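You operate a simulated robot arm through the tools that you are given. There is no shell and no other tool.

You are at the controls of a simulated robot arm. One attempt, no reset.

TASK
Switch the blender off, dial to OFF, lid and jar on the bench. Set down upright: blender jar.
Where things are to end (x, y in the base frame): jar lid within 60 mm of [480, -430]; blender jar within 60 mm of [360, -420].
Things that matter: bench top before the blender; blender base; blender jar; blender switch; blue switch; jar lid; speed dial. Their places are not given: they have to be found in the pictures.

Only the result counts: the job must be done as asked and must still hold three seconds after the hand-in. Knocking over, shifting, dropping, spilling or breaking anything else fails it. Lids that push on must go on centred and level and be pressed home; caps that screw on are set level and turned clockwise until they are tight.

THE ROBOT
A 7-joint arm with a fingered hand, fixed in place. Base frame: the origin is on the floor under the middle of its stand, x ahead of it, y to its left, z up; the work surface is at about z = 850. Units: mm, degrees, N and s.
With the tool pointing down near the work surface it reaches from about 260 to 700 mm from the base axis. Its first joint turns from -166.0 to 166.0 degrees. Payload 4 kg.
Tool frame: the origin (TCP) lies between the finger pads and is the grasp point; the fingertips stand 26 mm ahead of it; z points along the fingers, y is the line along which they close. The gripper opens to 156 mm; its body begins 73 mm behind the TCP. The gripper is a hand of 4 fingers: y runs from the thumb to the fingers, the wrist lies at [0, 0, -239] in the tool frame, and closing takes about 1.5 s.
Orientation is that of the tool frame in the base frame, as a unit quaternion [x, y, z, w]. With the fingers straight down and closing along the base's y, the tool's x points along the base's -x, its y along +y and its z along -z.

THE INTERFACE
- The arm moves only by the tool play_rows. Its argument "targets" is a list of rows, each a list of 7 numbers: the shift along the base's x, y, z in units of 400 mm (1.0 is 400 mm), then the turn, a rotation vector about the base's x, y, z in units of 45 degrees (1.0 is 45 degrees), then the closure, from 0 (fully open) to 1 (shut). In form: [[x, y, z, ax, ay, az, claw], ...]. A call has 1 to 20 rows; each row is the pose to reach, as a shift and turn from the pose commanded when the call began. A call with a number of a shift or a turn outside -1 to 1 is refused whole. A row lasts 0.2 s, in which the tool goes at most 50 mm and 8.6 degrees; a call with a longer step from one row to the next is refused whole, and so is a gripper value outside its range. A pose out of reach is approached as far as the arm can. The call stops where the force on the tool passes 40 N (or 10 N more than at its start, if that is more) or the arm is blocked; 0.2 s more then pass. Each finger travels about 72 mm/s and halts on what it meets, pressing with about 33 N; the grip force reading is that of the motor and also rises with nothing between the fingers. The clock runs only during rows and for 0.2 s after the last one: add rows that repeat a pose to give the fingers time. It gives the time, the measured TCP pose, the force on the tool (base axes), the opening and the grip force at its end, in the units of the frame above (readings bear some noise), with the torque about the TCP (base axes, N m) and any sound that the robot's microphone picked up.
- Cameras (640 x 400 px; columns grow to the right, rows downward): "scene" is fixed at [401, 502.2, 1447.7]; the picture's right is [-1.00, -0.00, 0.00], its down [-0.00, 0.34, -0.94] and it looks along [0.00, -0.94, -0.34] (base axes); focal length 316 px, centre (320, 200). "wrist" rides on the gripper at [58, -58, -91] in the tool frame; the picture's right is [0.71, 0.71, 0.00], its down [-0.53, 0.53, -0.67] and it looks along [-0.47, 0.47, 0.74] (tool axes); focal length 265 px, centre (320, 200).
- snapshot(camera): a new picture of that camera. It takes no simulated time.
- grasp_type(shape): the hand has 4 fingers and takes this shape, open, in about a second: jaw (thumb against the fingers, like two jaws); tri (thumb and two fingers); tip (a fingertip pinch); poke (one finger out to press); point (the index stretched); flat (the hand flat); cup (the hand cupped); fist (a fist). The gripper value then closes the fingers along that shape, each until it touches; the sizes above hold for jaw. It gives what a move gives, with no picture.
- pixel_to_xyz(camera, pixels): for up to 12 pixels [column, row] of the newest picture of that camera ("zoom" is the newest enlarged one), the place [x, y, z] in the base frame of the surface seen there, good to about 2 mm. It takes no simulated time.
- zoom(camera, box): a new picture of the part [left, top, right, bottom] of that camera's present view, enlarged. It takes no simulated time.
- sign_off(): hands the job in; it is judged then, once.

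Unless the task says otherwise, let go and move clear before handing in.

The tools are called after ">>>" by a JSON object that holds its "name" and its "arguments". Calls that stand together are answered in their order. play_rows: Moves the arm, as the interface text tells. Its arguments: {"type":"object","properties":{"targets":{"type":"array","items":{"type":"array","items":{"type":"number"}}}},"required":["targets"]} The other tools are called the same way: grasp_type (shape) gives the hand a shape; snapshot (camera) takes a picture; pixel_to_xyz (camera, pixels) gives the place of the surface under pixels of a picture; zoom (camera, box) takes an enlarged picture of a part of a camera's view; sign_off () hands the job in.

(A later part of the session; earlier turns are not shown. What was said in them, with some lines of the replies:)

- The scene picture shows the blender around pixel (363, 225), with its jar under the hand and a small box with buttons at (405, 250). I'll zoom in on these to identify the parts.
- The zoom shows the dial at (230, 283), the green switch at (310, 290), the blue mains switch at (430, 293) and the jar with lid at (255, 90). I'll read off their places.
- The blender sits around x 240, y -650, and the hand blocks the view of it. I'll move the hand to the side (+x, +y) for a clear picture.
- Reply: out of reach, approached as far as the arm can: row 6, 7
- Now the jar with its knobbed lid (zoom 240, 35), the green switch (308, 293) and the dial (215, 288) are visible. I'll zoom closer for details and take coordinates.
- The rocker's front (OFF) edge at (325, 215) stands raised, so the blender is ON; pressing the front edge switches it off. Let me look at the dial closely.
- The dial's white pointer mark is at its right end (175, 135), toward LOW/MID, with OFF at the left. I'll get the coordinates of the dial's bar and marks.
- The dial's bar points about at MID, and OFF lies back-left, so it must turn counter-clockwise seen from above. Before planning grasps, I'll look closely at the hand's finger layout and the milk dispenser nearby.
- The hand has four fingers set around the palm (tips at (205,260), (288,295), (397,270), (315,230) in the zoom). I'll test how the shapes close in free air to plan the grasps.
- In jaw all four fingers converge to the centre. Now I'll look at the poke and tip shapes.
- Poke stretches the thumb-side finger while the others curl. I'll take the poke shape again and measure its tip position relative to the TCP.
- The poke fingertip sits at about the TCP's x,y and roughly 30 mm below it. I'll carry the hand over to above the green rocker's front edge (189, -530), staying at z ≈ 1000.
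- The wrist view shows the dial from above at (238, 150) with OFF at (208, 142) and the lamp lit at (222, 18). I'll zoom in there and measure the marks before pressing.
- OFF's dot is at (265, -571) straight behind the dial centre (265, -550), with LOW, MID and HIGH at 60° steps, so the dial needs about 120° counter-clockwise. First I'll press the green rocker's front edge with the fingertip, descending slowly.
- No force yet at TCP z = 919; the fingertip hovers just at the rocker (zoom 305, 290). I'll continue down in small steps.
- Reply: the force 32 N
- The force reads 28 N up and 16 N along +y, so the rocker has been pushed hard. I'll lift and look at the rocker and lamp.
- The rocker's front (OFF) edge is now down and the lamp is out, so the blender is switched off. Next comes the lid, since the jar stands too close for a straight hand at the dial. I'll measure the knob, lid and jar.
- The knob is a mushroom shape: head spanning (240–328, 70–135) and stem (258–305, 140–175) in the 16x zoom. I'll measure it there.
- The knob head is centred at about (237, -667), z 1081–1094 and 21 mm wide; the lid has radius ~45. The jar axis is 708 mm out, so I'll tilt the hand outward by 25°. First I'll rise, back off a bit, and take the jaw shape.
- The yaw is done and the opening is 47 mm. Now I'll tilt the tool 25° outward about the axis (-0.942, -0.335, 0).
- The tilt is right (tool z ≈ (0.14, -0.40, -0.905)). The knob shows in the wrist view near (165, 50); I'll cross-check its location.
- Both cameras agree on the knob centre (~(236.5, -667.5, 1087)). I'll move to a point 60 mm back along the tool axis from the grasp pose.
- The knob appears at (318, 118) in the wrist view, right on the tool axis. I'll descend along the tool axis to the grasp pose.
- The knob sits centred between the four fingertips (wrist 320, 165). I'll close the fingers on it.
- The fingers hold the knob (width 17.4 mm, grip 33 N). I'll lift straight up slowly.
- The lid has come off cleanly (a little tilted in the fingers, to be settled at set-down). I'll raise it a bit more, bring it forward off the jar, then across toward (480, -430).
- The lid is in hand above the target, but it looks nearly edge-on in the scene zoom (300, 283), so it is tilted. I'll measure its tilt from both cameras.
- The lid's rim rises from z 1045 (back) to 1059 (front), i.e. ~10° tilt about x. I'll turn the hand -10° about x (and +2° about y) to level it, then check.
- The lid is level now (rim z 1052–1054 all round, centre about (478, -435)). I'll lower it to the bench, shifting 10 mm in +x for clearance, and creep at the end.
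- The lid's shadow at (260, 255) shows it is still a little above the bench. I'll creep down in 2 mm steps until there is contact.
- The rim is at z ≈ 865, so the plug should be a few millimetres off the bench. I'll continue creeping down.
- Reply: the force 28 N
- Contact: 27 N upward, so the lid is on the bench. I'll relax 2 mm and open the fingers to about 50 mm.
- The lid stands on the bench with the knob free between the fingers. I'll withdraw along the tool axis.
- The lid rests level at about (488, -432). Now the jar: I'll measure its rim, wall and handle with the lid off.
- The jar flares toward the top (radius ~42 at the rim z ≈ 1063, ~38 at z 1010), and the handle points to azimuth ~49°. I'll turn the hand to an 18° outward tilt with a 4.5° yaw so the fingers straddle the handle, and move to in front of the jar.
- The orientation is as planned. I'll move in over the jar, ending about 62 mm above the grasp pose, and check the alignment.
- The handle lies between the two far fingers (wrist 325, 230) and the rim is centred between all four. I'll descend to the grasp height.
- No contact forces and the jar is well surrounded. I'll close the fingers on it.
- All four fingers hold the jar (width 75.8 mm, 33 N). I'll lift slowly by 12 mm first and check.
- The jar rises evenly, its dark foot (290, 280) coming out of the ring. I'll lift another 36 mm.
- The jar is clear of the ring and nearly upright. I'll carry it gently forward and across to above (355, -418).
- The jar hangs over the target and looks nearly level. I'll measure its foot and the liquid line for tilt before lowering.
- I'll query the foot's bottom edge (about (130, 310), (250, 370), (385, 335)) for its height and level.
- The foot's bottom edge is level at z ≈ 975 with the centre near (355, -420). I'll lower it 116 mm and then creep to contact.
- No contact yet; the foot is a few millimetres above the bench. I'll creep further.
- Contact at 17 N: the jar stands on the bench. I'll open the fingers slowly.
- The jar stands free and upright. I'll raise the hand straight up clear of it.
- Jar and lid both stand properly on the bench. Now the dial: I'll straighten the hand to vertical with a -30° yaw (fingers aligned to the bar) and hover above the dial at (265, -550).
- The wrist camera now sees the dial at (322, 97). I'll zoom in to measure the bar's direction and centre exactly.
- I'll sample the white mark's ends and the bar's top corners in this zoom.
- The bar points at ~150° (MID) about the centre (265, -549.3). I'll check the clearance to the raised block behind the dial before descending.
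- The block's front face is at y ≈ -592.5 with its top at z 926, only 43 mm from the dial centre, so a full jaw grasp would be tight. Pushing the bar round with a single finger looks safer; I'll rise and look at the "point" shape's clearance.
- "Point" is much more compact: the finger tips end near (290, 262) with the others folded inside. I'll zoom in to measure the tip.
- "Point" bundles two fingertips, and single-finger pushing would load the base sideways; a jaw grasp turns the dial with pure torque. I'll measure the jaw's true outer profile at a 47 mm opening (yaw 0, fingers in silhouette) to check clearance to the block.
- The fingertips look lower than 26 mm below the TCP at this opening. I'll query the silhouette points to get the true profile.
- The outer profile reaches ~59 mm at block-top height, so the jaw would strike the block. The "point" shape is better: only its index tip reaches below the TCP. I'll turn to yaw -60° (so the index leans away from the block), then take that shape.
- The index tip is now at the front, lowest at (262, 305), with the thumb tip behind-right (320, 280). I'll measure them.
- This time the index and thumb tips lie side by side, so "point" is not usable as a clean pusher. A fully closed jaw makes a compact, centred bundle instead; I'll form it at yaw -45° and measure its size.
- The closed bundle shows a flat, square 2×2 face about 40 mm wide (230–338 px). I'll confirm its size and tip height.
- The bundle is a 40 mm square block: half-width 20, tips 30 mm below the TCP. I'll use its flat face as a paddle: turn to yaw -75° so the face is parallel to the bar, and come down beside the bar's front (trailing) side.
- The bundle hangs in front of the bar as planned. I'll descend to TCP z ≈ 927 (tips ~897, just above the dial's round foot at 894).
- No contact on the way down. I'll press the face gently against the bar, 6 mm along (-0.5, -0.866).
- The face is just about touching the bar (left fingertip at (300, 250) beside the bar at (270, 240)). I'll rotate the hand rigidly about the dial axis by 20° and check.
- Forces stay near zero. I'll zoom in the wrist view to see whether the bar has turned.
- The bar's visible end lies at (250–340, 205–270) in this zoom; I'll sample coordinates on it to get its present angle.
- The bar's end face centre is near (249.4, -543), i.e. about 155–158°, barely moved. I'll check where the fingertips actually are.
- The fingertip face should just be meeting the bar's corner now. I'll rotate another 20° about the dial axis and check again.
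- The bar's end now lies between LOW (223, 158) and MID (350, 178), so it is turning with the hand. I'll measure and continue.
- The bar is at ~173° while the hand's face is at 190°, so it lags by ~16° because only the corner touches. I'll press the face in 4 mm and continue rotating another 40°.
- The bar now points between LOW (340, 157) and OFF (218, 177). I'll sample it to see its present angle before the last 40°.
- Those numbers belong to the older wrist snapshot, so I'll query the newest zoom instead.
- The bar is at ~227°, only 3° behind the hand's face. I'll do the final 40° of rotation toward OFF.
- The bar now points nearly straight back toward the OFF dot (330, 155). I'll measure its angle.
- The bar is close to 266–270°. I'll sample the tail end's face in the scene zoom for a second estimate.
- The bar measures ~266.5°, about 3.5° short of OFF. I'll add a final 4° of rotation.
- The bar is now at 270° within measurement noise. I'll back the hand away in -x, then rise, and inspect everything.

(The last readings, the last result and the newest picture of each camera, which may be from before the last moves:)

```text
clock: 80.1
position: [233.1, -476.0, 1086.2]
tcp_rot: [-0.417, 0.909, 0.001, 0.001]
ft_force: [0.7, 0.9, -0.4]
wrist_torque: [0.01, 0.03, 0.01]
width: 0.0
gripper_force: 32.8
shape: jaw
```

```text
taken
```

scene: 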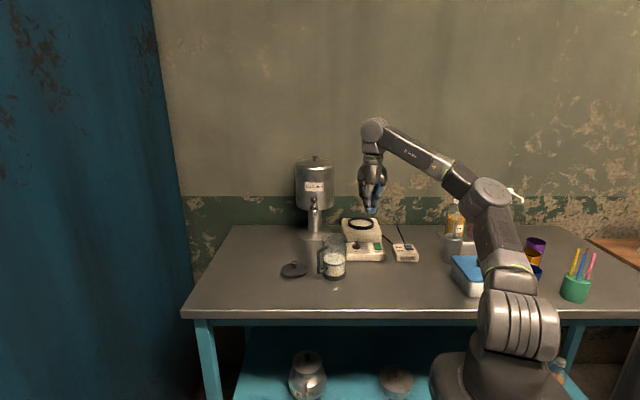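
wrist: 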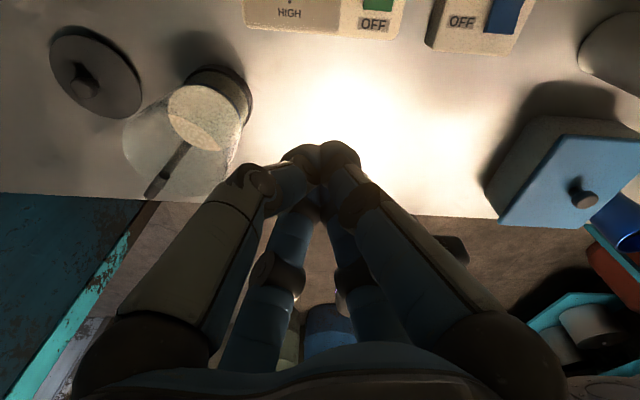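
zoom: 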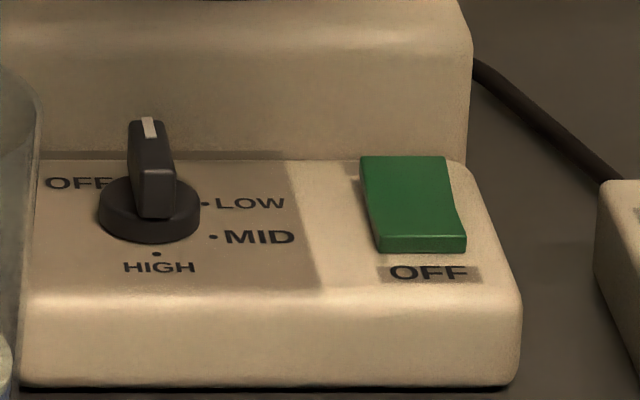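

The dial's white mark (148, 127) now points back toward OFF. I'll measure the bar's angle precisely now that it is in the clear, and check that the base and mains box haven't moved.

>>> {"name": "pixel_to_xyz", "arguments": {"camera": "zoom", "pixels": [[145, 120], [152, 134], [130, 125], [135, 165], [165, 125], [172, 168], [153, 170], [140, 185], [172, 185], [156, 254]]}}

>>> {"name": "zoom", "arguments": {"camera": "scene", "box": [320, 170, 440, 275]}}

>>> {"name": "pixel_to_xyz", "arguments": {"camera": "zoom", "pixels": [[190, 343], [340, 343], [465, 345], [430, 290], [308, 282], [312, 300], [182, 275], [375, 290]]}}

```text
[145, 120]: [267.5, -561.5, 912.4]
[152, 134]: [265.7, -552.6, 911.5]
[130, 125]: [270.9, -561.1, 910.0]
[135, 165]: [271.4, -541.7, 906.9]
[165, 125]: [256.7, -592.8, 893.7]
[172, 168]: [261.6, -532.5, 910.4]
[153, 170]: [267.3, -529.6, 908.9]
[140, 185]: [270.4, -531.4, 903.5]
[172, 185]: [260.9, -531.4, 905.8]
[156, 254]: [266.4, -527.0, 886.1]
```

```text
3.81 times, centred on (380, 222) of scene
```

zoom: 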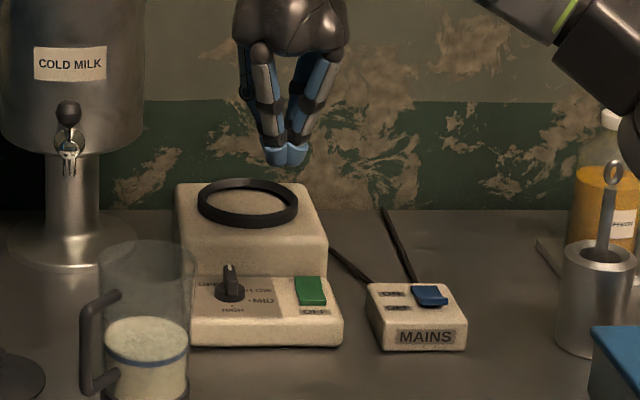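

```text
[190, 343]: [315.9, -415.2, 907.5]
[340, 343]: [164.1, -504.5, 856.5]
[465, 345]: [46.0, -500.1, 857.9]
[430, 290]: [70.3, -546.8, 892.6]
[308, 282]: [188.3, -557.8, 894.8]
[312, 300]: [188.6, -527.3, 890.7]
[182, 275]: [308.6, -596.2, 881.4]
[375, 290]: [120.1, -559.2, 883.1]
```

The base and mains box are where they were, and the bar's perspective line matches 270° within about a degree. I'll confirm the final positions of jar and lid.

>>> {"name": "zoom", "arguments": {"camera": "scene", "box": [275, 225, 355, 285]}}

>>> {"name": "pixel_to_xyz", "arguments": {"camera": "zoom", "pixels": [[385, 330], [550, 330], [465, 362], [465, 350], [50, 290], [240, 290], [150, 335], [155, 250], [60, 310], [470, 340]]}}

```text
6.67 times, centred on (315, 255) of scene
```

zoom: 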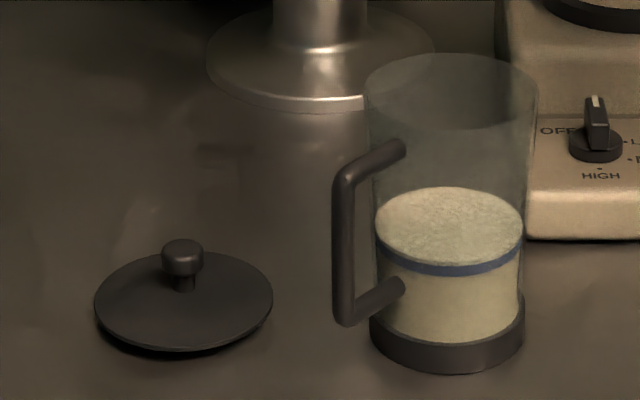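

```text
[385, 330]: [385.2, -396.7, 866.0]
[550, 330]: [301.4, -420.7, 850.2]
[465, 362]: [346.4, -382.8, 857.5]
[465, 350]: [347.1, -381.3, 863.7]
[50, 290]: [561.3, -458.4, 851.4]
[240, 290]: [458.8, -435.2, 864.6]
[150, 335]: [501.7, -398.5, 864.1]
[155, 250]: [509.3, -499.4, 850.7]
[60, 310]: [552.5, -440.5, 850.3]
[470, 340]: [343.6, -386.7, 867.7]
```

Everything checks out: the green switch is at OFF with the lamp dark, and the dial's mark is on OFF. The jar stands upright at about (354, -420), the lid lies level at about (489, -435), and the empty hand is well clear. I'll hand in.

>>> {"name": "sign_off", "arguments": {}}

```text
The job is handed in.
```

The blender is switched off, the dial is at OFF, and the lid and jar are on the bench. I have handed the job in; no verdict came back.

| Item | Final state | Distance from target |
|---|---|---|
| Blender switch | Pressed to OFF, lamp out | – |
| Speed dial | Turned from MID to OFF, within about 2° | – |
| Jar lid | Lying level at about (489, -435) | About 10 mm from (480, -430) |
| Blender jar | Upright at about (354, -420), contents still in it | About 6 mm from (360, -420) |

I left the blue mains switch as it was. The blender base and mains box measured in the same places as at the start. The hand is empty and clear of everything.
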